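You operate a simulated robot arm through the tools that you are given. There is no shell and no other tool. Be economical: measure what you need, move in short steps, check, and stop when the job is done.

The job below is to be done with a simulated robot arm. You get a single attempt, and the scene is never put back.

Task
Switch the feed off, take the cable out of the clamp, shut the jaw and zero it again.
Fine: feed off before the jaw opens; cable on the bench by the clamp meter.

Only the result counts: the job must be done as asked and must still hold three seconds after the hand-in. Knocking over, shifting, dropping, spilling or breaking anything else fails it.

Robot
A 7-joint arm with a two-finger parallel gripper, fixed in place. Base frame: the origin is at the foot of the arm, x ahead of it, y to its left, z up; the work surface is at about z = 0.75. Readings come in m, degrees, newtons and seconds.
With the tool pointing down near the work surface it reaches from about 0.44 to 0.92 m from the base axis. Its first joint turns from -115.0 to 115.0 degrees. Payload 3.91 kg.
The tool frame sits at the grasp point between the pads (the TCP): z along the fingers, y along the line on which they close. The tips reach 0.03 m beyond it. Largest opening 0.11 m; finger width 0.02, thickness 0.01; the body of the gripper, 0.048 by 0.112 m, starts 0.055 m behind the TCP.
Orientation is that of the tool frame in the base frame, as [roll, pitch, yaw] about the fixed x, y, z axes, in that order (R = Rz(yaw) Ry(pitch) Rx(roll)). With the fingers straight down and closing along the base's y, the tool's x points along the base's -x, its y along +y and its z along -z.

Tools
- The arm moves only by the tool send_rows. Its argument "commands" is a list of rows, each a list of 3 entries, a list of its own where there are three numbers: the turn, a rotation vector about the base's x, y, z in units of 5 degrees (1.0 is 5 degrees), then the shift along the base's x, y, z in units of 40 mm (1.0 is 40 mm), then the gripper command, from -1 (fully open) to 1 (shut), values between in proportion. In form: [[[ax, ay, az], [x, y, z], gripper], ...]. A call has 1 to 12 rows; each row shifts and turns the commanded pose from where the row before left it. A call with a number of a shift or a turn outside -1 to 1 is refused whole. A row lasts 0.2 s, in which the tool goes at most 0.05 m and 8.6 degrees; a call with a longer step from one row to the next is refused whole, and so is a gripper value outside its range. Where a pose cannot be reached the arm comes as near as it can. A force on the tool above 40 N (or 10 N above the force at the start of the call, whichever is more), or a blocked arm, ends the call early, and 0.2 s more pass. Each finger travels about 0.153 m/s and halts on what it meets, pressing with about 36 N; the grip force reading is that of the motor and also rises with nothing between the fingers. The clock runs only during rows and for 0.2 s after the last one: add rows that do not move to give the fingers time. It gives the time, the measured TCP pose, the force on the tool (base axes), the opening and the grip force at its end, in the units of the frame above (readings bear some noise), with the torque about the TCP (base axes, N m) and any sound that the robot's microphone picked up.
- Cameras (640 x 400 px; columns grow to the right, rows downward): "scene" is fixed at [0.407, 0.6525, 1.5336]; the picture's right is [-0.84, -0.54, 0.00], its down [-0.39, 0.60, -0.70] and it looks along [0.38, -0.59, -0.72] (base axes); focal length 326 px, centre (320, 200). "wrist" rides on the gripper at [0.072, 0.017, -0.103] in the tool frame; the picture's right is [-0.23, 0.97, 0.00], its down [-0.76, -0.18, -0.62] and it looks along [-0.61, -0.14, 0.78] (tool axes); focal length 222 px, centre (320, 200). There is no depth. A picture from a camera that has moved, and an enlarged one, comes with that camera's place and axes in the base frame and with its lens. The place of the scene camera against the robot may be out by one fixed shift of up to 0.012 m in any direction.
- camera(camera): a new picture of that camera. The clock stands still meanwhile.
- slide_trunk(by): slides the trunk up (or, below 0, down) by that many m; the arm rides with it, the base frame stays. It gives what a move gives, with no picture.
- enlarge(camera, box): a new picture of the part [left, top, right, bottom] of that camera's present view, enlarged. The clock stands still meanwhile.
- finish_job(): hands the job in; it is judged then, once.

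Work in short steps. Places have to be worked out from the pictures, the camera data and where the tool is seen: move nearer, look again, correct. Check each grasp and each placing, and mend what went wrong. You have 120 turns and 84 pictures in all, those below and enlarged ones among them. Open the gripper and draw the arm clear of the work before you hand the job in, unless the task says otherwise; then end with one line.

The tools are called after "Emit:" as a command line: name --argument value ..., lists and objects as JSON in quotes. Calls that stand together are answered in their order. send_rows: Moves the arm, as the interface text tells. Its arguments: {"type":"object","properties":{"commands":{"type":"array"}},"required":["commands"]} The other tools are called the same way: slide_trunk (by) slides the trunk up or down; camera (camera) takes a picture; enlarge (camera, box) takes an enlarged picture of a part of a camera's view; finish_job () hands the job in.

At the start:

```text
time: 0.0
tcp_pos: [0.4961, 0.2501, 1.1403]
tcp_rot: [-180.0, 0.0, -179.8]
force: [-0.2, 0.0, 0.2]
ft_torque: [0.03, 0.04, 0.0]
gripper_width: 0.1099
finger_force: 0.0
trunk travel left (down, up): [-0.725, 0.265]
```

scene: 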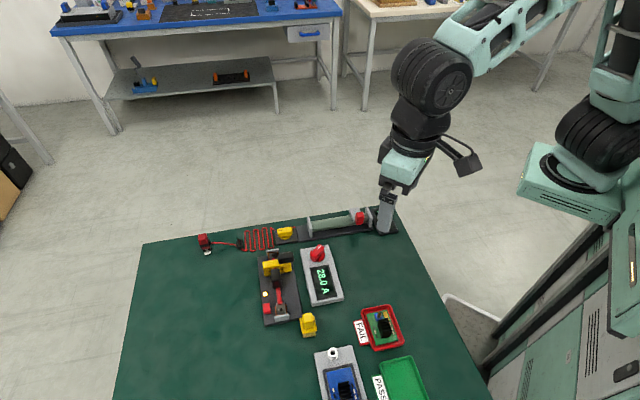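
wrist: 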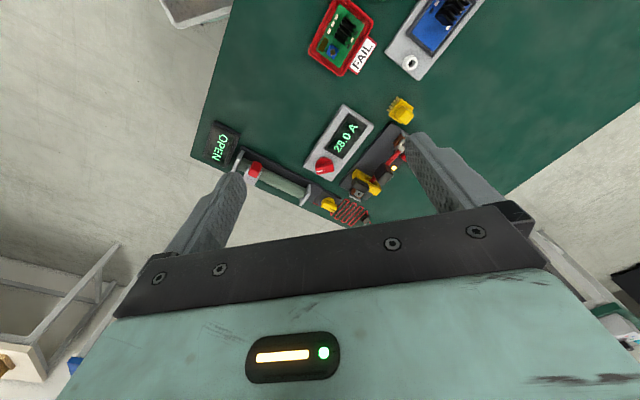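

I start by looking closely at the work area in both cameras.

Emit:
enlarge --camera "scene" --box '[180, 190, 420, 340]'

Emit:
enlarge --camera "wrist" --box '[190, 70, 430, 230]'

```text
2.67 times, centred on (300, 265) of scene
camera zoom: at [0.407, 0.6525, 1.5336], right [-0.84, -0.54, 0.0], down [-0.39, 0.6, -0.7], along [0.38, -0.59, -0.72], focal length 871 px, centre (373, 27)
```

zoom: 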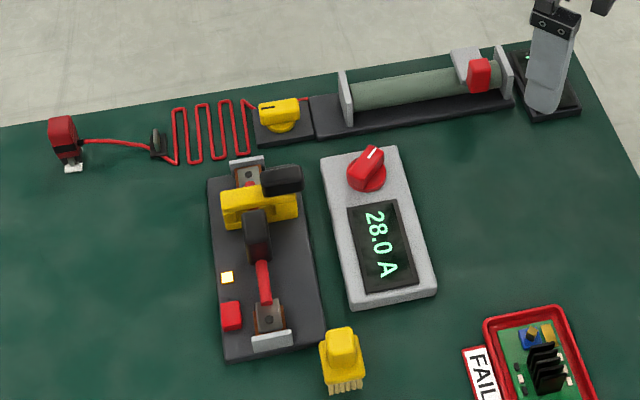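

```text
2.50 times, centred on (310, 150) of wrist
camera zoom: at [0.4237, 0.2682, 1.2429], right [0.23, 0.97, 0.0], down [0.76, -0.18, 0.62], along [0.61, -0.14, -0.78], focal length 555 px, centre (345, 325)
```

zoom: 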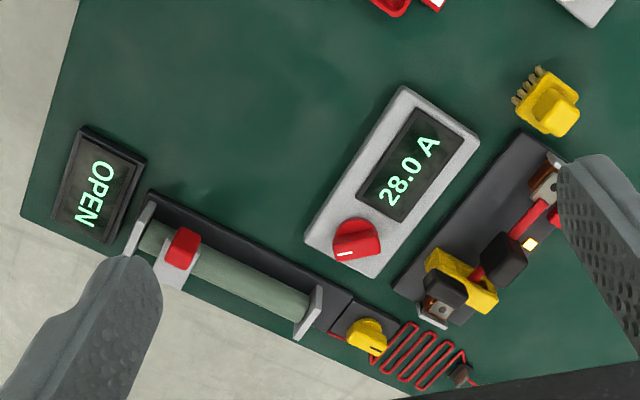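

The rig has several devices. I move the hand nearer, with the camera over the dark board and the meter, to identify each part.

Emit:
send_rows --commands '[[[0, 0, 0], [0.2, 0.4, -0.7], -1], [[0, 0, 0], [0.2, 0.4, -0.7], -1], [[0, 0, 0], [0.2, 0.4, -0.7], -1], [[0, 0, 0], [0.2, 0.4, -0.7], -1], [[0, 0, 0], [0.2, 0.4, -0.7], -1], [[0, 0, 0], [0, 0, 0], -1]]'

Emit:
camera --camera "wrist"

```text
time: 1.4
tcp_pos: [0.5335, 0.3294, 0.999]
tcp_rot: [-179.9, 0.0, 180.0]
force: [-0.2, -0.4, -0.3]
ft_torque: [0.03, 0.0, 0.02]
gripper_width: 0.1099
finger_force: 0.2
trunk travel left (down, up): [-0.725, 0.265]
```

```text
79 pictures are left
camera wrist: at [0.4616, 0.3476, 1.1024], right [0.23, 0.97, 0.0], down [0.76, -0.18, 0.62], along [0.61, -0.14, -0.78], focal length 222 px, centre (320, 200)
```

wrist: 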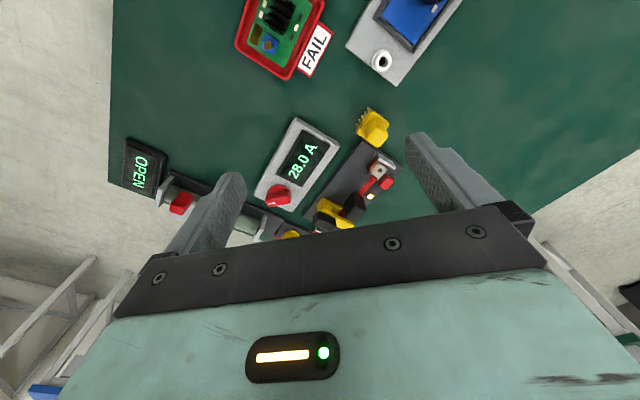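

The hand hides the lower half of the view, so I go forward and bring the board into the upper part of the picture.

Emit:
send_rows --commands '[[[0, 0, 0], [0.9, 0, 0], -1], [[0, 0, 0], [0.9, 0, 0], -1], [[0, 0, 0], [0.9, 0, 0], -1], [[0, 0, 0], [0.9, 0, 0], -1], [[0, 0, 0], [0.0, 0, 0], -1]]'

Emit:
enlarge --camera "wrist" --box '[180, 20, 500, 220]'

```text
time: 2.6
tcp_pos: [0.6777, 0.3305, 0.9994]
tcp_rot: [180.0, 0.0, -179.9]
force: [0.2, -0.7, 0.6]
ft_torque: [0.0, 0.0, 0.03]
gripper_width: 0.1098
finger_force: 0.1
trunk travel left (down, up): [-0.725, 0.265]
```

```text
2.00 times, centred on (340, 120) of wrist
camera zoom: at [0.6056, 0.3489, 1.1022], right [0.23, 0.97, 0.0], down [0.76, -0.18, 0.62], along [0.61, -0.14, -0.78], focal length 444 px, centre (280, 360)
```

zoom: 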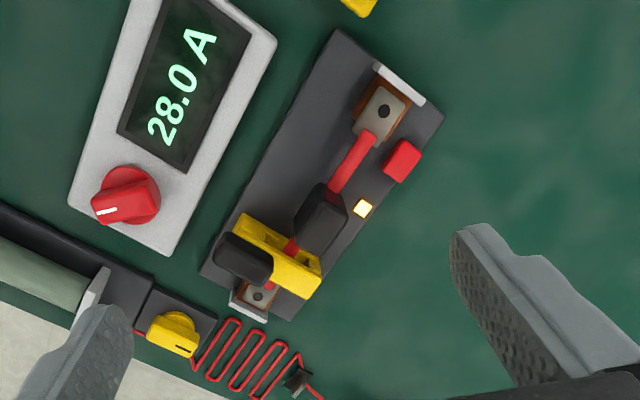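

The dark board has two terminals, a red link, yellow block, lamp and red button. I enlarge the scene camera for finer detail.

Emit:
enlarge --camera "scene" --box '[245, 235, 325, 335]'

Emit:
enlarge --camera "scene" --box '[190, 205, 410, 275]'

```text
4.00 times, centred on (285, 285) of scene
camera zoom: at [0.407, 0.6525, 1.5336], right [-0.84, -0.54, 0.0], down [-0.39, 0.6, -0.7], along [0.38, -0.59, -0.72], focal length 1306 px, centre (460, -140)
```

zoom: 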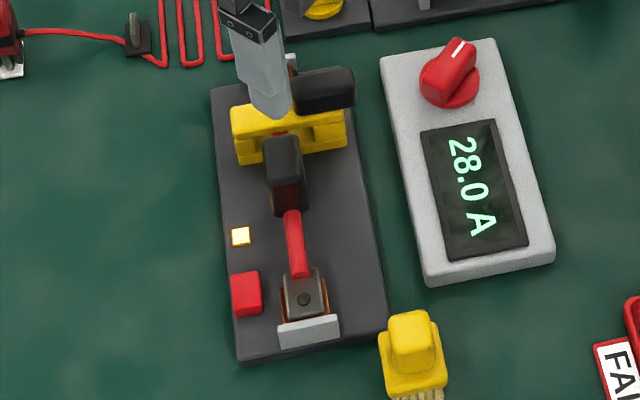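

```text
2.91 times, centred on (300, 240) of scene
camera zoom: at [0.407, 0.6525, 1.5336], right [-0.84, -0.54, 0.0], down [-0.39, 0.6, -0.7], along [0.38, -0.59, -0.72], focal length 950 px, centre (378, 84)
```

zoom: 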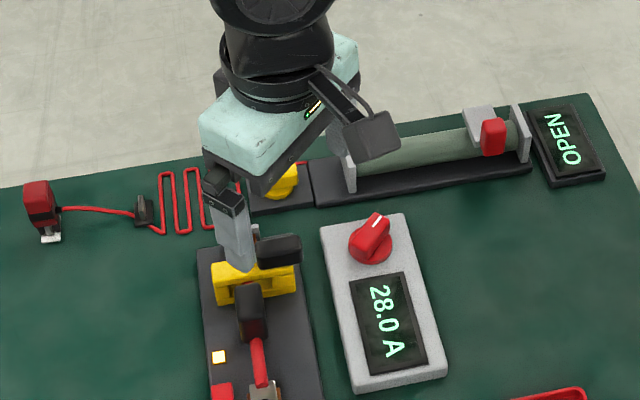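

I tilt the hand so that the wrist camera views the board obliquely from the robot side.

Emit:
send_rows --commands '[[[0, -1, 0], [-0.45, 0.15, -0.15], -1], [[0, -1, 0], [-0.45, 0.15, -0.15], -1], [[0, -1, 0], [-0.45, 0.15, -0.15], -1], [[0, -1, 0], [-0.45, 0.15, -0.15], -1], [[0, -1, 0], [-0.45, 0.15, -0.15], -1], [[0, -1, 0], [-0.45, 0.15, -0.15], -1], [[0, 0, 0], [0.0, 0, 0], -1]]'

Emit:
camera --camera "wrist"

```text
time: 4.4
tcp_pos: [0.5929, 0.3477, 0.9584]
tcp_rot: [-179.2, 29.8, 177.8]
force: [-0.5, 0.5, 0.6]
ft_torque: [0.0, -0.04, 0.0]
gripper_width: 0.1101
finger_force: 0.2
trunk travel left (down, up): [-0.725, 0.265]
stopped in row 7: the arm was blocked; the commanded pose is now the measured one
```

```text
75 pictures are left
camera wrist: at [0.4794, 0.3716, 1.0109], right [0.24, 0.96, 0.1], down [0.34, -0.18, 0.92], along [0.91, -0.19, -0.37], focal length 222 px, centre (320, 200)
```

wrist: 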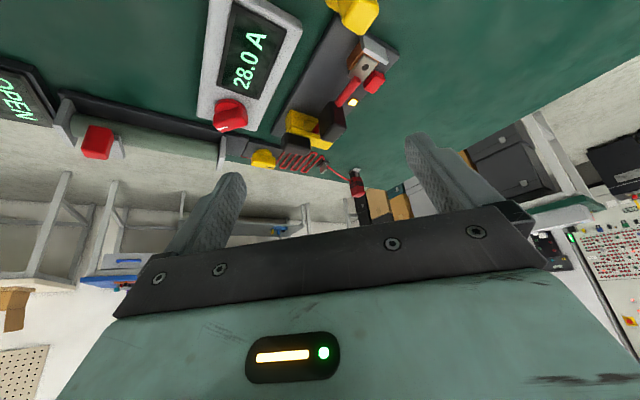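

The oblique view works; I enlarge the board in it.

Emit:
enlarge --camera "wrist" --box '[250, 20, 410, 180]'

```text
2.50 times, centred on (330, 100) of wrist
camera zoom: at [0.4794, 0.3716, 1.0109], right [0.24, 0.96, 0.1], down [0.34, -0.18, 0.92], along [0.91, -0.19, -0.37], focal length 555 px, centre (295, 450)
```

zoom: 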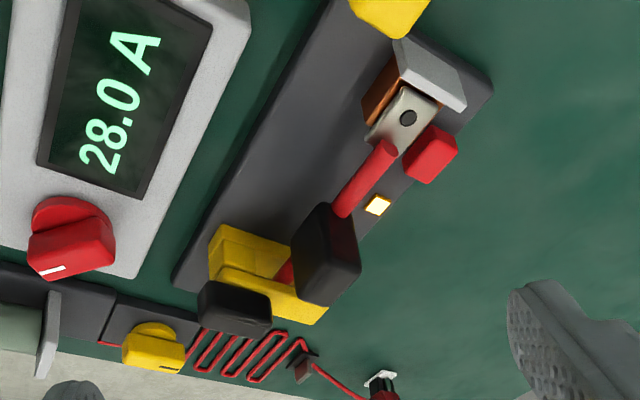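

Next a close near-vertical view over the jaw, at a height safely above the parts.

Emit:
send_rows --commands '[[[0, 1, 0], [0.6, -0.1, 0], -1], [[0, 1, 0], [0.6, -0.1, 0], -1], [[0, 1, 0], [0.6, -0.1, 0], -1], [[0, 1, 0], [0.6, -0.1, -0.3], -1], [[0, 1, 0], [0.6, -0.1, -0.4], -1], [[0, 1, 0], [0.6, 0, -0.4], -1], [[0, 0, 0], [0.0, 0, 0], -1]]'

Emit:
camera --camera "wrist"

Emit:
camera --camera "scene"

```text
time: 6.0
tcp_pos: [0.7335, 0.329, 0.9198]
tcp_rot: [-178.2, -0.1, 178.0]
force: [0.3, 0.1, -0.5]
ft_torque: [0.0, -0.03, -0.02]
gripper_width: 0.1097
finger_force: 0.1
trunk travel left (down, up): [-0.725, 0.265]
```

```text
73 pictures are left
camera wrist: at [0.662, 0.3526, 1.0222], right [0.26, 0.97, -0.03], down [0.76, -0.18, 0.63], along [0.6, -0.18, -0.78], focal length 222 px, centre (320, 200)
```

wrist: 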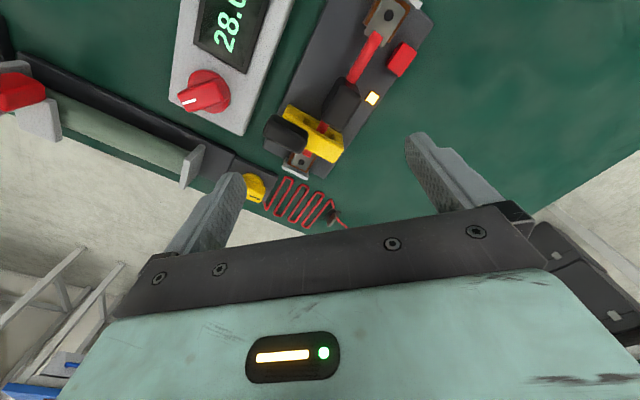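

```text
72 pictures are left
```

scene: 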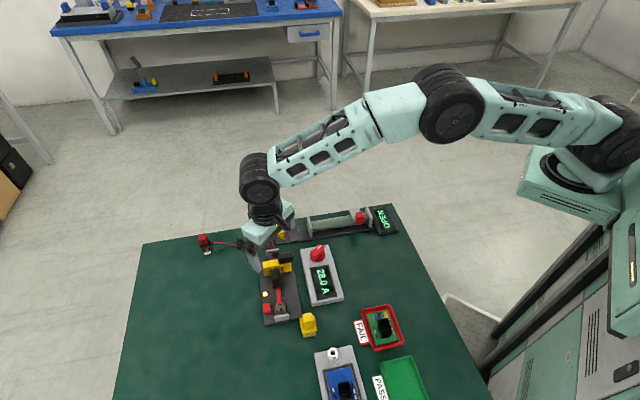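

Emit:
enlarge --camera "wrist" --box '[170, 0, 430, 190]'

Emit:
enlarge --camera "wrist" --box '[250, 60, 370, 190]'

```text
2.11 times, centred on (300, 95) of wrist
camera zoom: at [0.662, 0.3526, 1.0222], right [0.26, 0.97, -0.03], down [0.76, -0.18, 0.63], along [0.6, -0.18, -0.78], focal length 468 px, centre (362, 421)
```

zoom: 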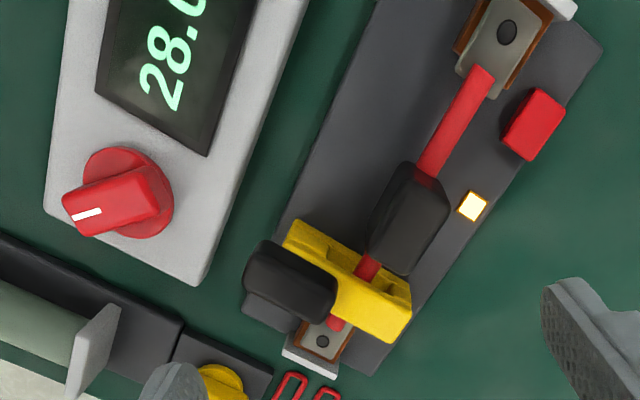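

```text
3.08 times, centred on (310, 125) of wrist
camera zoom: at [0.662, 0.3526, 1.0222], right [0.26, 0.97, -0.03], down [0.76, -0.18, 0.63], along [0.6, -0.18, -0.78], focal length 684 px, centre (351, 431)
```

zoom: 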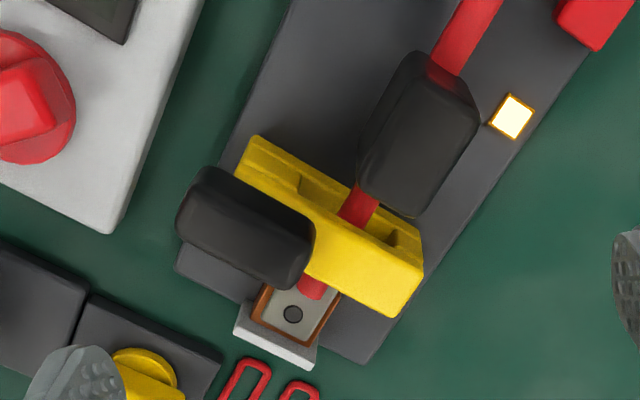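

Still unclear how the jaw moves; I look from the meter side, tilted and yawed, for the lever's profile.

Emit:
send_rows --commands '[[[0, -1, 1], [-0.4, -0.4, 0.2], -1], [[0.09, -0.99, 1], [-0.4, -0.4, 0], -1], [[0.17, -0.98, 1], [-0.4, -0.4, 0], -1], [[0.26, -0.96, 1], [-0.4, -0.4, 0], -1], [[0.34, -0.94, 1], [-0.4, -0.4, 0], -1], [[0.42, -0.9, 1], [-0.3, -0.3, 0], -1], [[0, 0, 1], [0, 0, 0], -1], [[0, 0, 0], [0, 0, 0], -1]]'

Emit:
camera --camera "wrist"

```text
time: 7.8
tcp_pos: [0.6444, 0.2371, 0.9221]
tcp_rot: [-177.9, 29.8, -146.7]
force: [0.2, -1.2, 0.6]
ft_torque: [-0.01, 0.0, 0.03]
gripper_width: 0.1099
finger_force: 0.2
trunk travel left (down, up): [-0.725, 0.265]
```

```text
69 pictures are left
camera wrist: at [0.5365, 0.1934, 0.9746], right [-0.35, 0.93, 0.08], down [0.37, 0.06, 0.93], along [0.86, 0.36, -0.37], focal length 222 px, centre (320, 200)
```

wrist: 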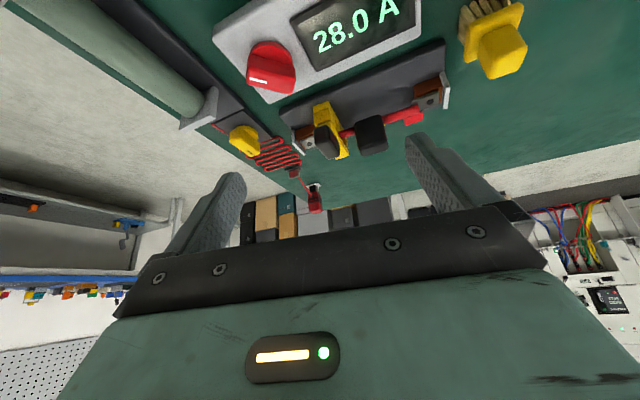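

Emit:
enlarge --camera "wrist" --box '[270, 60, 470, 180]'

```text
3.20 times, centred on (370, 120) of wrist
camera zoom: at [0.5365, 0.1934, 0.9746], right [-0.35, 0.93, 0.08], down [0.37, 0.06, 0.93], along [0.86, 0.36, -0.37], focal length 711 px, centre (160, 456)
```

zoom: 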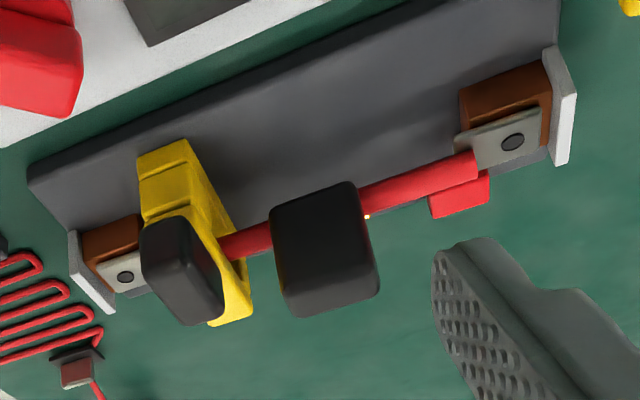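

The profile shows the lever sits high on the yellow jaw. I go round to look along the cable from its near end.

Emit:
send_rows --commands '[[[0, 0, -1], [0, 0.3, 0], -1], [[0, 0, -1], [0, 0.3, 0], -1], [[0, 0, -1], [0, 0.3, 0], -1], [[0, 0, -1], [0, 0.3, 0], -1], [[0, 0, -1], [0, 0.3, 0], -1], [[0, 0, -1], [0, 0.3, 0], -1], [[0, 0, -1], [0, 0.3, 0], -1], [[0, 0, -1], [0, 0.3, 0], -1], [[0, 0, -1], [0, 0.3, 0], -1], [[0, 0, -1], [0, 0.3, 0], -1], [[0, 0, -1], [0.2, 0.3, 0], -1], [[0, 0, -1], [0.2, 0.3, 0], -1]]'

Emit:
send_rows --commands '[[[0, 0, -1], [0, 0.3, -0.3], -1], [[0, 0, -1], [0, 0.3, -0.3], -1], [[0, 0, 0], [0, 0, 0], -1]]'

Emit:
camera --camera "wrist"

```text
time: 10.4
tcp_pos: [0.6593, 0.3805, 0.9241]
tcp_rot: [-177.9, 29.9, 153.2]
force: [0.0, -0.3, 1.9]
ft_torque: [0.02, 0.01, 0.02]
gripper_width: 0.11
finger_force: 0.2
trunk travel left (down, up): [-0.725, 0.265]
```

```text
time: 11.2
tcp_pos: [0.6597, 0.4033, 0.9016]
tcp_rot: [-177.9, 29.9, 143.1]
force: [0.4, -0.4, -0.7]
ft_torque: [-0.01, -0.01, 0.0]
gripper_width: 0.11
finger_force: 0.1
trunk travel left (down, up): [-0.725, 0.265]
```

```text
67 pictures are left
camera wrist: at [0.581, 0.4899, 0.9525], right [0.76, 0.65, 0.08], down [0.18, -0.33, 0.93], along [0.63, -0.68, -0.37], focal length 222 px, centre (320, 200)
```

wrist: 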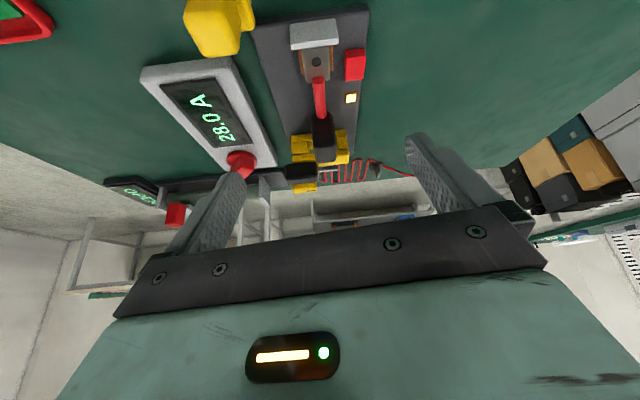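

Emit:
enlarge --camera "wrist" --box '[250, 90, 390, 200]'

```text
3.64 times, centred on (320, 145) of wrist
camera zoom: at [0.581, 0.4899, 0.9525], right [0.76, 0.65, 0.08], down [0.18, -0.33, 0.93], along [0.63, -0.68, -0.37], focal length 808 px, centre (320, 400)
```

zoom: 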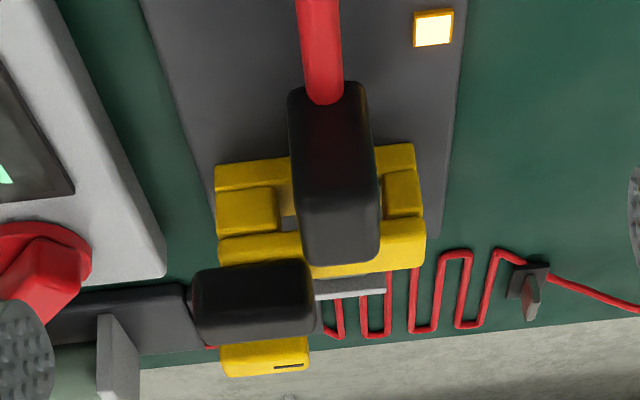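

Now the layout is clear. The yellow ring clamp encloses the red cable, with its top bar hinged on the lamp side and a black lever on the meter side. The cable has a black grip near (0.718, 0.353), and the red feed button is near (0.706, 0.415, 0.772). I set the hand vertical, shut it and go above the button.

Emit:
send_rows --commands '[[[0.6, 0.8, -0.2], [0.15, 0.05, 0], 1], [[0.6, 0.8, -0.2], [0.15, 0.05, 0], 1], [[0.6, 0.8, -0.2], [0.15, 0.05, 0], 1], [[0.6, 0.8, -0.2], [0.2, 0.05, 0], 1], [[0.6, 0.8, -0.2], [0.2, 0.05, 0], 1], [[0.6, 0.8, -0.2], [0.2, 0.05, 0], 1], [[0.33, -0.25, -0.4], [0.1, 0, -0.3], 1], [[0, 0, 0], [0, 0, -0.4], 1], [[0, 0, 0], [0, 0, 0], 1]]'

Emit:
camera --camera "wrist"

```text
time: 13.2
tcp_pos: [0.6966, 0.4072, 0.8734]
tcp_rot: [-178.5, -0.3, 135.6]
force: [1.1, 1.3, -0.6]
ft_torque: [-0.01, 0.01, 0.04]
gripper_width: 0.0
finger_force: 36.1
out of reach, approached as far as the arm can: row 5, 6
trunk travel left (down, up): [-0.725, 0.265]
```

```text
65 pictures are left
camera wrist: at [0.6586, 0.4733, 0.9759], right [0.84, 0.53, -0.03], down [0.43, -0.65, 0.62], along [0.32, -0.54, -0.78], focal length 222 px, centre (320, 200)
```

wrist: 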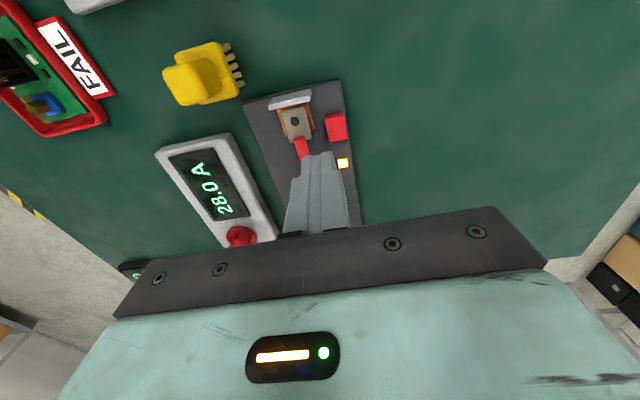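

The button is confirmed at (0.708, 0.414). I centre over it and come down to just above it, then press in small steps.

Emit:
send_rows --commands '[[[0, 0, 0], [0.27, 0.17, -0.3], 1], [[0, 0, 0], [0, 0, -0.5], 1], [[0, 0, 0], [0, 0, -0.5], 1], [[0, 0, 0], [0, 0, 0], 1]]'

Emit:
camera --camera "wrist"

```text
time: 14.2
tcp_pos: [0.6963, 0.4061, 0.8275]
tcp_rot: [-178.5, -0.3, 135.5]
force: [0.2, 0.0, 0.0]
ft_torque: [-0.01, -0.03, 0.01]
gripper_width: 0.0
finger_force: 35.8
out of reach, approached as far as the arm can: row 1
trunk travel left (down, up): [-0.725, 0.265]
```

```text
64 pictures are left
camera wrist: at [0.659, 0.4714, 0.9301], right [0.84, 0.53, -0.03], down [0.43, -0.65, 0.62], along [0.32, -0.54, -0.78], focal length 222 px, centre (320, 200)
```

wrist: 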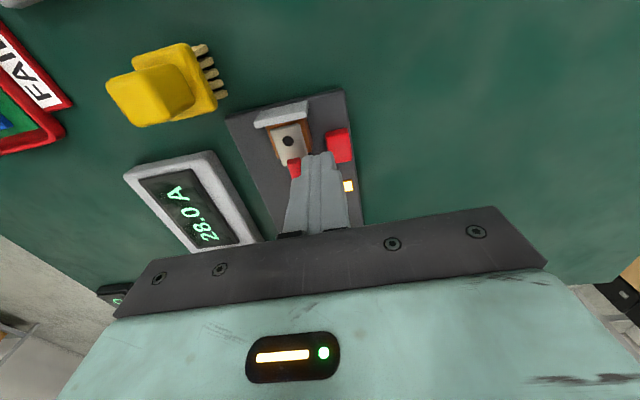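

The arm did not make the sideways shift at this yaw, so I rise a little, turn the yaw back toward 180 and try the shift again.

Emit:
send_rows --commands '[[[0, 0, 1], [0, 0, 0.3], 1], [[0, 0, 1], [0, 0, 0], 1], [[0, 0, 1], [0, 0, 0], 1], [[0, 0, 1], [0, 0, 0], 1], [[0, 0, 0], [0.28, 0.2, 0], 1], [[0, 0, 0], [0, 0, 0], 1]]'

```text
time: 15.6
tcp_pos: [0.6975, 0.4071, 0.839]
tcp_rot: [-178.4, -0.3, 155.5]
force: [-0.7, 0.3, -0.8]
ft_torque: [0.0, -0.01, -0.01]
gripper_width: 0.0003
finger_force: 35.9
out of reach, approached as far as the arm can: row 5
trunk travel left (down, up): [-0.725, 0.265]
```

The limit is radius (about 0.807 m), so the shoulder is too high for this work. I raise the hand well clear, then lower the trunk to gain reach.

Emit:
send_rows --commands '[[[0, 0, 0], [-0.2, 0, 0.9], 1], [[0, 0, 0], [-0.2, 0, 0.9], 1], [[0, 0, 0], [0, 0, 0.9], 1], [[0, 0, 0], [0, 0, 0.9], 1], [[0, 0, 0], [0, 0, 0.9], 1], [[0, 0, 0], [0, 0, 0.9], 1], [[0, 0, 0], [0, 0, 0], 1]]'

Emit:
slide_trunk --by -0.18

Emit:
send_rows --commands '[[[0, 0, -1], [0.24, 0.1, 0], 1], [[0, 0, -1], [0.24, 0.1, 0], 1], [[0, 0, -1], [0, 0, 0], 1], [[0, 0, 0], [0, 0, 0], 1]]'

```text
time: 17.2
tcp_pos: [0.6816, 0.4074, 1.0553]
tcp_rot: [-178.4, -0.2, 155.5]
force: [0.2, -0.5, 0.2]
ft_torque: [0.02, -0.01, 0.0]
gripper_width: 0.0004
finger_force: 36.2
trunk travel left (down, up): [-0.725, 0.265]
```

```text
time: 19.2
tcp_pos: [0.6817, 0.4088, 0.8752]
tcp_rot: [-178.4, -0.3, 155.5]
force: [0.0, 0.1, 0.8]
ft_torque: [0.01, -0.03, 0.04]
gripper_width: 0.0
finger_force: 35.5
trunk travel left (down, up): [-0.545, 0.445]
```

```text
time: 20.2
tcp_pos: [0.6817, 0.4042, 0.8751]
tcp_rot: [-178.4, -0.2, 140.4]
force: [0.4, 0.4, 0.1]
ft_torque: [-0.03, 0.0, 0.02]
gripper_width: 0.0001
finger_force: 35.5
out of reach, approached as far as the arm can: row 2
trunk travel left (down, up): [-0.545, 0.445]
```

Lowering made it worse, so I raise the trunk instead.

Emit:
slide_trunk --by 0.3

Emit:
send_rows --commands '[[[0, 0, 0], [0.3, 0.1, -0.5], 1], [[0, 0, 0], [0.3, 0.1, -0.8], 1], [[0, 0, 0], [0, 0, -0.9], 1], [[0, 0, 0], [0, 0, -0.8], 1], [[0, 0, 0], [0, 0, 0], 1]]'

```text
time: 23.2
tcp_pos: [0.6842, 0.406, 1.1746]
tcp_rot: [-178.5, -0.3, 140.4]
force: [0.6, -0.1, 0.4]
ft_torque: [-0.02, -0.01, -0.01]
gripper_width: 0.0
finger_force: 36.0
trunk travel left (down, up): [-0.845, 0.145]
```

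```text
time: 24.4
tcp_pos: [0.7021, 0.4082, 1.0557]
tcp_rot: [-178.5, -0.3, 140.4]
force: [-0.2, 0.9, -0.6]
ft_torque: [0.02, -0.01, 0.03]
gripper_width: 0.0
finger_force: 35.5
out of reach, approached as far as the arm can: row 2
trunk travel left (down, up): [-0.845, 0.145]
```

Emit:
send_rows --commands '[[[0, 0, 0], [0, 0, -0.9], 1], [[0, 0, 0], [0, 0, -0.9], 1], [[0, 0, 0], [0.07, 0.07, -0.9], 1], [[0, 0, 0], [0.07, 0.07, -0.9], 1], [[0, 0, 0], [0.0, 0.0, -0.9], 1], [[0, 0, 0], [0, 0, 0], 1]]'

```text
time: 25.8
tcp_pos: [0.6883, 0.3915, 0.8793]
tcp_rot: [-178.5, -0.2, 140.6]
force: [-0.5, 0.0, 0.2]
ft_torque: [0.01, 0.01, -0.02]
gripper_width: 0.0
finger_force: 35.8
out of reach, approached as far as the arm can: row 3, 4, 5
trunk travel left (down, up): [-0.845, 0.145]
```

The best trunk height is close to the original; I raise the hand, return the trunk near there, and tilt the hand about 15° outward, which lets the fingertips reach the button.

Emit:
send_rows --commands '[[[0, 0, 0], [0, 0, 0.9], 1], [[0, 0, 0], [0, 0, 0.9], 1], [[0, 0, 0], [0, 0, 0.9], 1], [[0, 0, 0], [0, 0, 0.9], 1], [[0, 0, 0], [0, 0, 0], 1]]'

Emit:
slide_trunk --by -0.14

Emit:
send_rows --commands '[[[0.5, -0.86, 0], [0, 0, 0], 1], [[0.5, -0.86, 0], [0, 0.2, 0], 1], [[0.5, -0.86, 0], [0.15, 0.2, 0], 1], [[0, 0, 0], [0.15, 0.0, 0], 1], [[0, 0, 0], [0, 0, 0], 1]]'

```text
time: 27.0
tcp_pos: [0.6892, 0.3948, 1.0224]
tcp_rot: [-178.4, -0.3, 140.5]
force: [0.4, 0.7, -0.2]
ft_torque: [0.01, -0.02, 0.0]
gripper_width: 0.0
finger_force: 36.1
trunk travel left (down, up): [-0.845, 0.145]
```

```text
time: 28.7
tcp_pos: [0.69, 0.3941, 0.8814]
tcp_rot: [-178.4, -0.4, 140.5]
force: [0.4, 0.0, 0.4]
ft_torque: [0.04, 0.01, -0.02]
gripper_width: 0.0002
finger_force: 35.9
trunk travel left (down, up): [-0.705, 0.285]
```

```text
time: 29.9
tcp_pos: [0.7002, 0.411, 0.8812]
tcp_rot: [167.5, 4.9, 139.9]
force: [0.3, 1.1, -0.5]
ft_torque: [-0.01, 0.02, -0.01]
gripper_width: 0.0
finger_force: 35.8
trunk travel left (down, up): [-0.705, 0.285]
```

With the tilt the hand is now in place in xy. I lower to about 1 cm above the button and look.

Emit:
send_rows --commands '[[[0, 0, 0], [0.03, 0, -0.6], 1], [[0, 0, 0], [0, 0, -0.6], 1], [[0, 0, 0], [0, 0, -0.5], 1], [[0, 0, 0], [0, 0, 0], 1]]'

Emit:
enlarge --camera "wrist" --box '[200, 60, 440, 240]'

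Emit:
enlarge --camera "scene" --box '[240, 230, 340, 330]'

```text
time: 30.9
tcp_pos: [0.7033, 0.4111, 0.8148]
tcp_rot: [167.5, 5.0, 139.9]
force: [0.5, -0.3, -0.6]
ft_torque: [0.01, -0.02, 0.0]
gripper_width: 0.0
finger_force: 36.1
trunk travel left (down, up): [-0.705, 0.285]
```

```text
2.22 times, centred on (320, 150) of wrist
camera zoom: at [0.6372, 0.4598, 0.912], right [0.77, 0.59, 0.23], down [0.35, -0.69, 0.63], along [0.53, -0.41, -0.74], focal length 494 px, centre (320, 311)
```

zoom: 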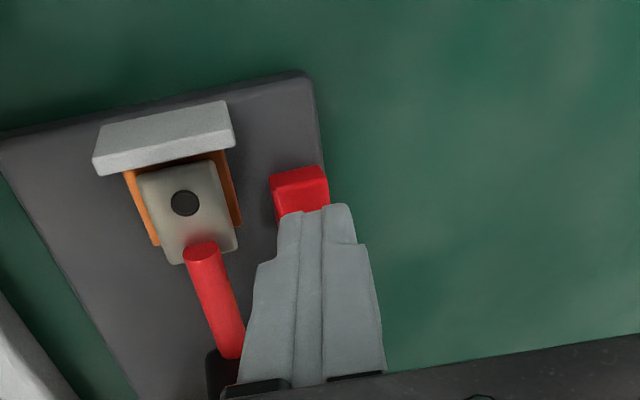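

```text
4.00 times, centred on (290, 280) of scene
camera zoom: at [0.407, 0.6525, 1.5336], right [-0.84, -0.54, 0.0], down [-0.39, 0.6, -0.7], along [0.38, -0.59, -0.72], focal length 1306 px, centre (440, -120)
```

zoom: 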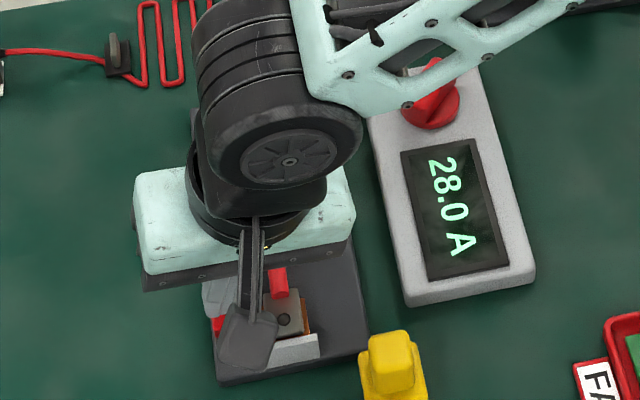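

The fingertip is over the button, slightly past its centre. I nudge back a little and press in small steps.

Emit:
send_rows --commands '[[[0, 0, 0], [-0.08, 0.05, -0.2], 1], [[0, 0, 0], [0, 0, -0.1], 1], [[0, 0, 0], [0, 0, -0.1], 1], [[0, 0, 0], [0, 0, -0.1], 1], [[0, 0, 0], [0, 0, 0], 1]]'

Emit:
enlarge --camera "scene" --box '[240, 230, 340, 330]'

```text
time: 32.1
tcp_pos: [0.6998, 0.4118, 0.7967]
tcp_rot: [167.2, 4.8, 139.9]
force: [-2.6, -0.7, 24.8]
ft_torque: [0.09, 0.21, -0.05]
gripper_width: 0.0
finger_force: 36.1
trunk travel left (down, up): [-0.705, 0.285]
heard: click
```

```text
4.00 times, centred on (290, 280) of scene
camera zoom: at [0.407, 0.6525, 1.5336], right [-0.84, -0.54, 0.0], down [-0.39, 0.6, -0.7], along [0.38, -0.59, -0.72], focal length 1306 px, centre (440, -120)
```

zoom: 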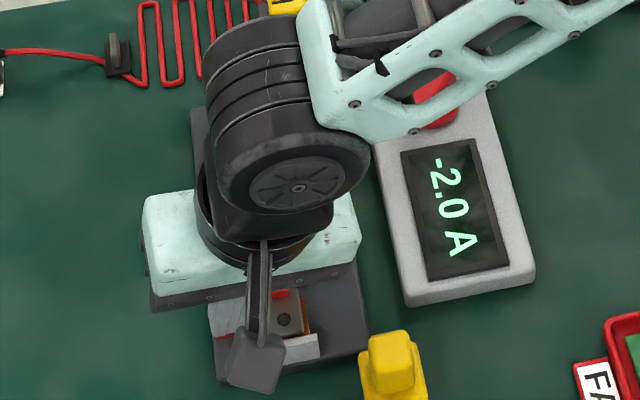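

A click came, and the display fell from 28.0 to -2.0 A. The feed is off and the remaining offset is what needs zeroing later. I rise and check the lamp.

Emit:
send_rows --commands '[[[0, 0, 0], [0, 0, 0.5], 1], [[0, 0, 0], [0, 0, 0.9], 1], [[-0.5, 0.86, 0], [-0.1, -0.1, 0.9], -1], [[-0.5, 0.86, 0], [-0.1, -0.1, 0.5], -1], [[-0.5, 0.86, 0], [0, -0.2, 0], -1], [[0, 0, 0], [0, 0, 0], -1]]'

Emit:
camera --camera "wrist"

```text
time: 33.5
tcp_pos: [0.6917, 0.3943, 0.9031]
tcp_rot: [-178.4, -0.3, 140.5]
force: [0.0, -1.0, -0.4]
ft_torque: [-0.03, 0.02, 0.02]
gripper_width: 0.1101
finger_force: 0.1
trunk travel left (down, up): [-0.705, 0.285]
```

```text
60 pictures are left
camera wrist: at [0.6491, 0.457, 1.0064], right [0.79, 0.61, -0.03], down [0.49, -0.61, 0.62], along [0.36, -0.51, -0.78], focal length 222 px, centre (320, 200)
```

wrist: 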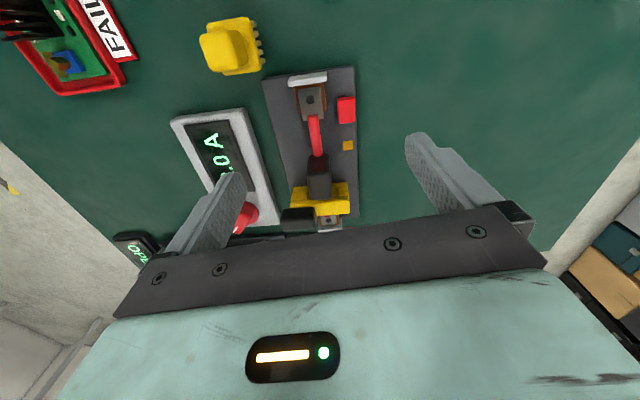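

The lamp is out: feed is off. Now I swing the hand round above the lever (yaw about -135°) so the fingers close along the cable direction.

Emit:
send_rows --commands '[[[0, 0, 1], [0, -0.1, 0.4], -1], [[0, 0, 1], [0, -0.2, 0], -1], [[0, 0, 1], [0, -0.2, 0], -1], [[0, 0, 1], [0, -0.2, 0], -1], [[0, 0, 1], [0, -0.2, 0], -1], [[0, 0, 1], [0, -0.2, 0], -1], [[0, 0, 1], [0, -0.2, 0], -1], [[0, 0, 1], [0, -0.2, 0], -1], [[0, 0, 1], [0, -0.2, 0], -1], [[0, 0, 1], [0, -0.2, 0], -1], [[0, 0, 1], [0, -0.2, 0], -1], [[0, 0, 1], [0.0, -0.2, 0], -1]]'

Emit:
send_rows --commands '[[[0, 0, 1], [0.0, -0.1, 0], -1], [[0, 0, 1], [0, -0.1, 0], -1], [[0, 0, 1], [0, 0, -0.1], -1], [[0, 0, 1], [0, 0, -0.2], -1], [[0, 0, 1], [0, 0, -0.2], -1], [[0, 0, 0], [0, 0, 0], -1]]'

Emit:
camera --camera "wrist"

```text
time: 36.1
tcp_pos: [0.6914, 0.304, 0.9225]
tcp_rot: [-178.5, -0.2, -159.4]
force: [0.2, 0.8, -0.1]
ft_torque: [-0.01, 0.0, -0.01]
gripper_width: 0.11
finger_force: 0.0
trunk travel left (down, up): [-0.705, 0.285]
```

```text
time: 37.5
tcp_pos: [0.691, 0.2946, 0.902]
tcp_rot: [-178.5, -0.3, -134.5]
force: [0.2, -0.5, 0.4]
ft_torque: [0.0, -0.01, 0.01]
gripper_width: 0.1102
finger_force: 0.0
trunk travel left (down, up): [-0.705, 0.285]
```

```text
59 pictures are left
camera wrist: at [0.6269, 0.2587, 1.0043], right [-0.54, 0.84, -0.03], down [0.65, 0.43, 0.62], along [0.54, 0.32, -0.78], focal length 222 px, centre (320, 200)
```

wrist: 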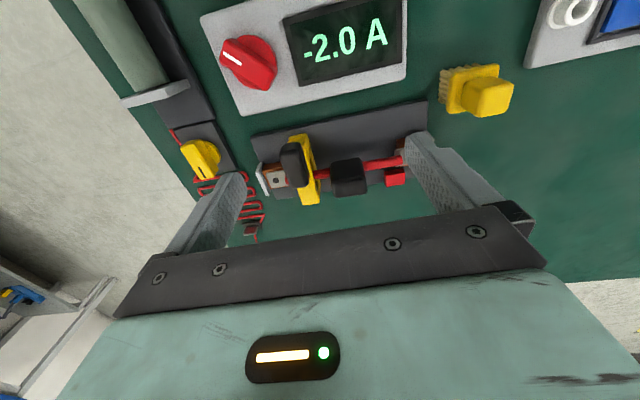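

Emit:
enlarge --camera "wrist" --box '[250, 110, 400, 220]'

```text
3.64 times, centred on (325, 165) of wrist
camera zoom: at [0.6269, 0.2587, 1.0043], right [-0.54, 0.84, -0.03], down [0.65, 0.43, 0.62], along [0.54, 0.32, -0.78], focal length 808 px, centre (302, 327)
```

zoom: 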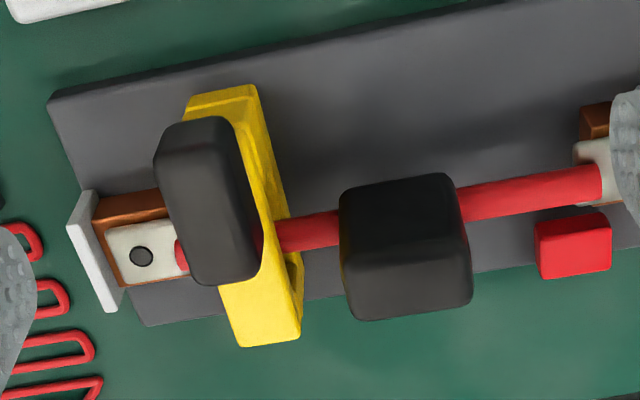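

Triangulating the views puts the lever centre near (0.731, 0.295), z about 0.807 to 0.83. I set a half-open gripper above it and look again.

Emit:
send_rows --commands '[[[0, 0, 0], [0.5, 0, 0], 0], [[0, 0, 0], [0.48, 0, 0], 0], [[0, 0, 0], [0, 0, -0.5], 0], [[0, 0, 0], [0, 0, -0.5], 0], [[0, 0, 0], [0, 0, 0], 0]]'

Emit:
enlarge --camera "wrist" --box '[200, 60, 440, 240]'

Emit:
enlarge --camera "scene" --box '[240, 230, 340, 330]'

```text
time: 38.7
tcp_pos: [0.7303, 0.2966, 0.8624]
tcp_rot: [-178.5, -0.3, -134.5]
force: [-0.7, -0.4, 0.6]
ft_torque: [-0.01, -0.03, -0.03]
gripper_width: 0.0551
finger_force: 0.1
trunk travel left (down, up): [-0.705, 0.285]
```

```text
2.22 times, centred on (320, 150) of wrist
camera zoom: at [0.6664, 0.2603, 0.9642], right [-0.53, 0.84, -0.03], down [0.65, 0.43, 0.62], along [0.54, 0.32, -0.78], focal length 494 px, centre (320, 311)
```

zoom: 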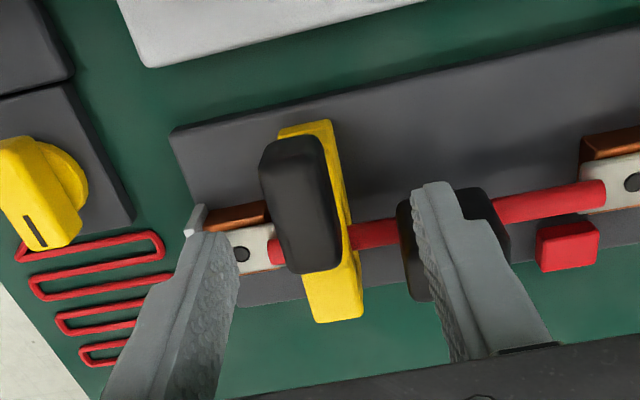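

```text
4.00 times, centred on (290, 280) of scene
camera zoom: at [0.407, 0.6525, 1.5336], right [-0.84, -0.54, 0.0], down [-0.39, 0.6, -0.7], along [0.38, -0.59, -0.72], focal length 1306 px, centre (440, -120)
```

zoom: 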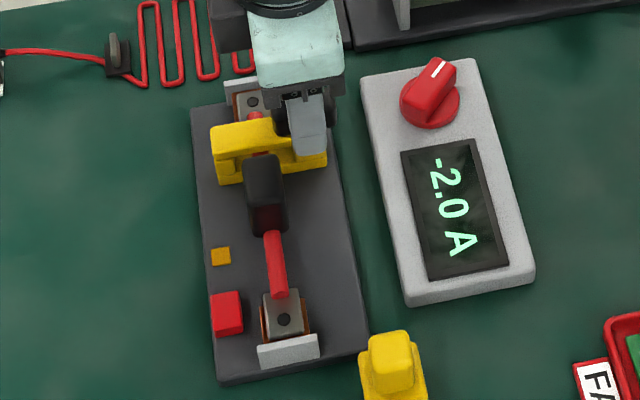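

The lever's centre is about (0.730, 0.288). I shift 8 mm in -y, lower 20 mm, and check clearance before closing.

Emit:
send_rows --commands '[[[0, 0, 0], [0.02, -0.2, 0], 0], [[0, 0, 0], [0, 0, -0.25], 0], [[0, 0, 0], [0, 0, -0.25], 0], [[0, 0, 0], [0, 0, 0], 0]]'

Emit:
enlarge --camera "wrist" --box '[200, 60, 440, 240]'

```text
time: 39.7
tcp_pos: [0.73, 0.2881, 0.8422]
tcp_rot: [-178.4, -0.2, -134.5]
force: [0.7, 0.6, -0.1]
ft_torque: [-0.03, 0.0, -0.01]
gripper_width: 0.0552
finger_force: 0.1
trunk travel left (down, up): [-0.705, 0.285]
```

```text
2.22 times, centred on (320, 150) of wrist
camera zoom: at [0.666, 0.2525, 0.9442], right [-0.53, 0.84, -0.03], down [0.65, 0.43, 0.62], along [0.54, 0.32, -0.78], focal length 494 px, centre (320, 311)
```

zoom: 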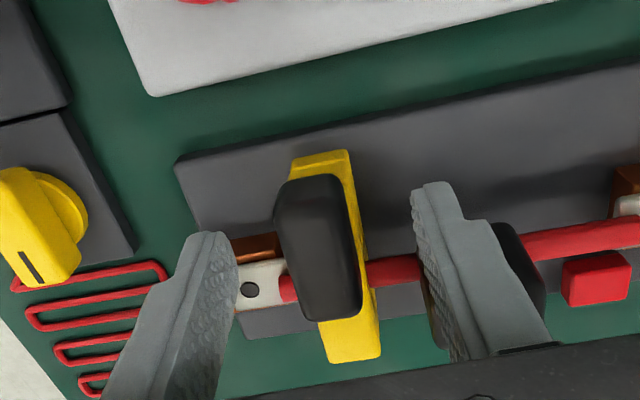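

The fingers straddle the lever properly. I close on it gently and read the width.

Emit:
send_rows --commands '[[[0, 0, 0], [0, 0, 0], 0.3], [[0, 0, 0], [0, 0, 0], 0.6], [[0, 0, 0], [0, 0, 0], 1], [[0, 0, 0], [0, 0, 0], 1]]'

Emit:
enlarge --camera "wrist" --box '[200, 60, 440, 240]'

```text
time: 40.7
tcp_pos: [0.7304, 0.2887, 0.8415]
tcp_rot: [-178.5, -0.3, -134.6]
force: [4.5, -3.6, -0.1]
ft_torque: [0.33, 0.52, -0.38]
gripper_width: 0.0197
finger_force: 45.1
trunk travel left (down, up): [-0.705, 0.285]
```

```text
2.22 times, centred on (320, 150) of wrist
camera zoom: at [0.6665, 0.252, 0.9443], right [-0.53, 0.85, -0.03], down [0.65, 0.43, 0.62], along [0.54, 0.32, -0.78], focal length 494 px, centre (320, 311)
```

zoom: 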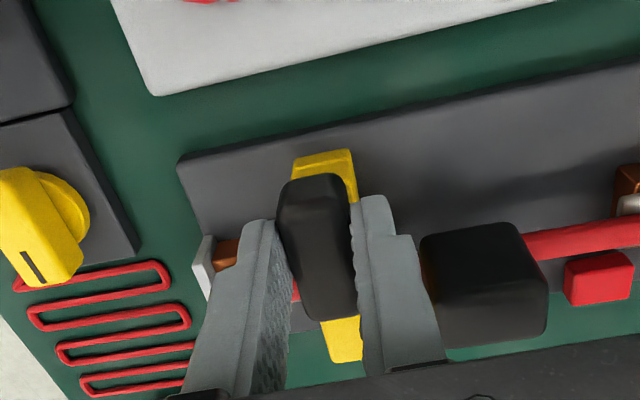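

Gripped at 20 mm. I test whether the lever lifts (hinge presumed on the lamp side) with a small upward move.

Emit:
send_rows --commands '[[[0, 0, 0], [0, 0, 0.1], 1], [[0, 0, 0], [0, 0, 0.1], 1], [[0, 0, 0], [0.02, 0.02, 0.1], 1], [[0, 0, 0], [0, 0, 0], 1]]'

Emit:
enlarge --camera "wrist" --box '[200, 60, 440, 240]'

Emit:
enlarge --camera "scene" --box '[240, 230, 340, 330]'

```text
time: 41.3
tcp_pos: [0.7302, 0.2871, 0.8435]
tcp_rot: [-178.6, -0.6, -134.7]
force: [12.4, 8.2, -20.9]
ft_torque: [1.32, -0.48, -0.4]
gripper_width: 0.02
finger_force: 45.0
trunk travel left (down, up): [-0.705, 0.285]
stopped in row 2: the force on the tool passed its limit at 41 N (the readings are from after the stop); the commanded pose is now the measured one
```

```text
2.22 times, centred on (320, 150) of wrist
camera zoom: at [0.6665, 0.2517, 0.9459], right [-0.53, 0.85, -0.03], down [0.65, 0.43, 0.62], along [0.54, 0.31, -0.78], focal length 494 px, centre (320, 311)
```

zoom: 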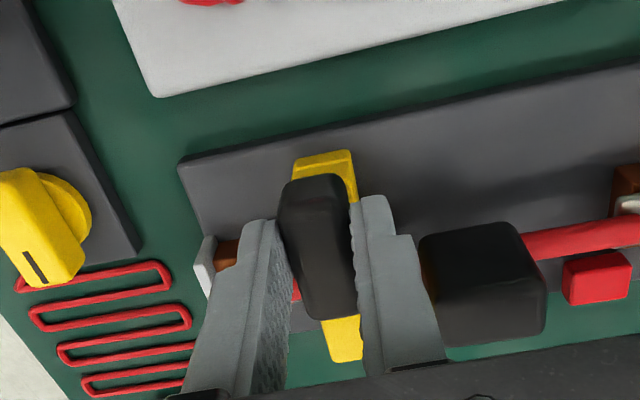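

```text
4.00 times, centred on (290, 280) of scene
camera zoom: at [0.407, 0.6525, 1.5336], right [-0.84, -0.54, 0.0], down [-0.39, 0.6, -0.7], along [0.38, -0.59, -0.72], focal length 1306 px, centre (440, -120)
```

zoom: 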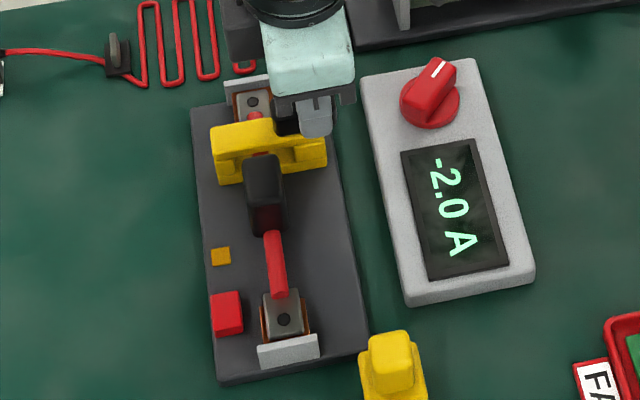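

The lever does not lift (41 N). Before forcing anything I release, back off, and study the mechanism again.

Emit:
send_rows --commands '[[[0, 0, 0], [0, 0, 0], 0], [[0, 0, 0], [0, 0, 0], 0], [[0, 0, 0], [0, 0, 0.8], 0], [[0, 0, 0], [-0.3, -0.3, 0.8], 0], [[0, 0, 0], [-0.6, -0.6, 0.2], 0], [[0, 0, 0], [-0.6, -0.6, 0], 0], [[0, 0, 0], [-0.6, -0.6, 0], 0], [[0, 0, 0], [-0.6, -0.6, 0], 0], [[0, 0, 0], [0, 0, 0], 0]]'

Emit:
enlarge --camera "scene" --box '[255, 240, 305, 290]'

Emit:
enlarge --camera "wrist" --box '[250, 60, 430, 220]'

```text
time: 43.3
tcp_pos: [0.6195, 0.18, 0.9153]
tcp_rot: [-178.5, -0.5, -134.6]
force: [0.5, 0.3, 0.2]
ft_torque: [-0.01, -0.03, 0.0]
gripper_width: 0.0551
finger_force: 0.1
trunk travel left (down, up): [-0.705, 0.285]
```

```text
8.00 times, centred on (280, 265) of scene
camera zoom: at [0.407, 0.6525, 1.5336], right [-0.84, -0.54, 0.0], down [-0.39, 0.6, -0.7], along [0.38, -0.59, -0.72], focal length 2612 px, centre (640, -320)
```

zoom: 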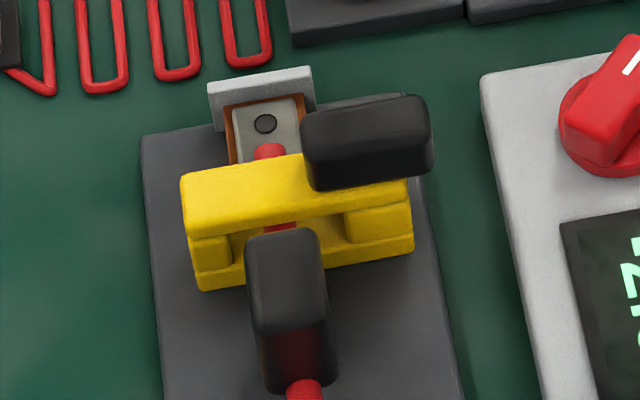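

```text
2.50 times, centred on (340, 140) of wrist
camera zoom: at [0.5558, 0.1444, 1.0196], right [-0.53, 0.84, -0.03], down [0.65, 0.43, 0.62], along [0.54, 0.31, -0.78], focal length 555 px, centre (270, 350)
```

zoom: 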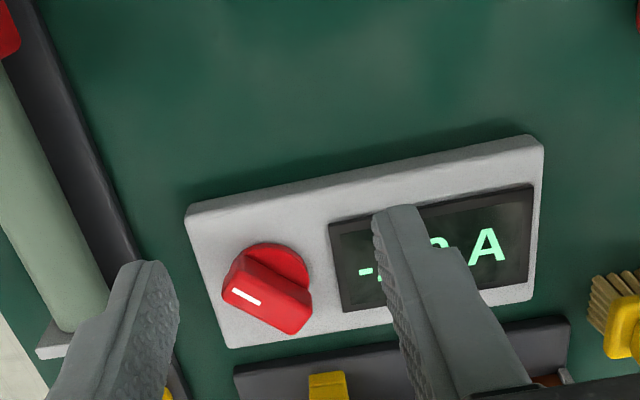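

The top bar, with the lever on its meter end, is separate from the two posts. The enlarged pictures stay sharp, so I zoom harder on the jaw to find the hinge.

Emit:
enlarge --camera "scene" --box '[266, 248, 294, 268]'

Emit:
enlarge --camera "wrist" --box '[330, 195, 430, 235]'

```text
16.00 times, centred on (280, 258) of scene
camera zoom: at [0.407, 0.6525, 1.5336], right [-0.84, -0.54, 0.0], down [-0.39, 0.6, -0.7], along [0.38, -0.59, -0.72], focal length 5225 px, centre (960, -728)
```

zoom: 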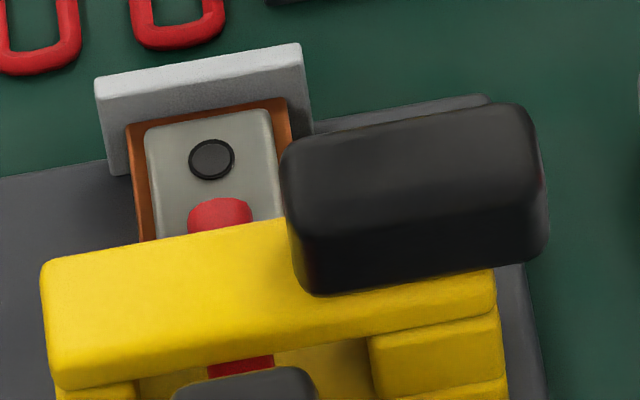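

```text
6.40 times, centred on (380, 215) of wrist
camera zoom: at [0.5558, 0.1444, 1.0196], right [-0.53, 0.84, -0.03], down [0.65, 0.43, 0.62], along [0.54, 0.31, -0.78], focal length 1422 px, centre (-64, 104)
```

zoom: 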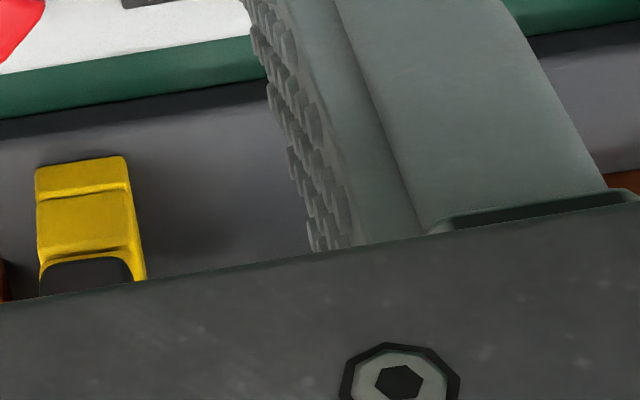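

No hinge pin is visible. I will re-grip the lever a bit deeper and centred, then probe each direction gently. First I return above it.

Emit:
send_rows --commands '[[[0, 0, 0], [0.56, 0.535, 0], 0], [[0, 0, 0], [0.56, 0.535, 0], 0], [[0, 0, 0], [0.56, 0.535, 0], 0], [[0, 0, 0], [0.56, 0.535, 0], 0], [[0, 0.1, 0], [0.55, 0.53, 0], 0], [[0, 0, 0], [0, 0, -0.9], 0], [[0, 0, 0], [0, 0, -0.9], 0], [[0, 0, 0], [0, 0, 0], 0]]'

```text
time: 45.1
tcp_pos: [0.7332, 0.2882, 0.8458]
tcp_rot: [-178.8, -1.0, -134.5]
force: [0.0, 0.2, 0.3]
ft_torque: [0.0, 0.02, -0.01]
gripper_width: 0.055
finger_force: 0.0
trunk travel left (down, up): [-0.705, 0.285]
```

Emit:
send_rows --commands '[[[0.31, 0.03, 0], [-0.06, -0.03, 0], 0], [[0, 0, 0], [0, 0, -0.17], 0], [[0, 0, 0], [0, 0, 0], 0.4], [[0, 0, 0], [0, 0, 0], 0.7], [[0, 0, 0], [0, 0, 0], 1], [[0, 0, 0], [0, 0, 0], 1]]'

Emit:
send_rows --commands '[[[0, 0, 0], [-0.04, -0.04, 0], 1], [[0, 0, 0], [-0.04, -0.04, 0], 1], [[0, 0, 0], [0, 0, 0], 1]]'

```text
time: 46.5
tcp_pos: [0.7298, 0.2865, 0.8391]
tcp_rot: [179.9, 0.1, -134.5]
force: [-5.0, 2.7, -0.9]
ft_torque: [0.14, -0.28, -0.32]
gripper_width: 0.0198
finger_force: 45.2
trunk travel left (down, up): [-0.705, 0.285]
```

```text
time: 47.3
tcp_pos: [0.7296, 0.2859, 0.8379]
tcp_rot: [179.9, 0.6, -134.6]
force: [21.4, 30.6, -6.3]
ft_torque: [0.43, -0.45, -0.34]
gripper_width: 0.0201
finger_force: 45.0
trunk travel left (down, up): [-0.705, 0.285]
```

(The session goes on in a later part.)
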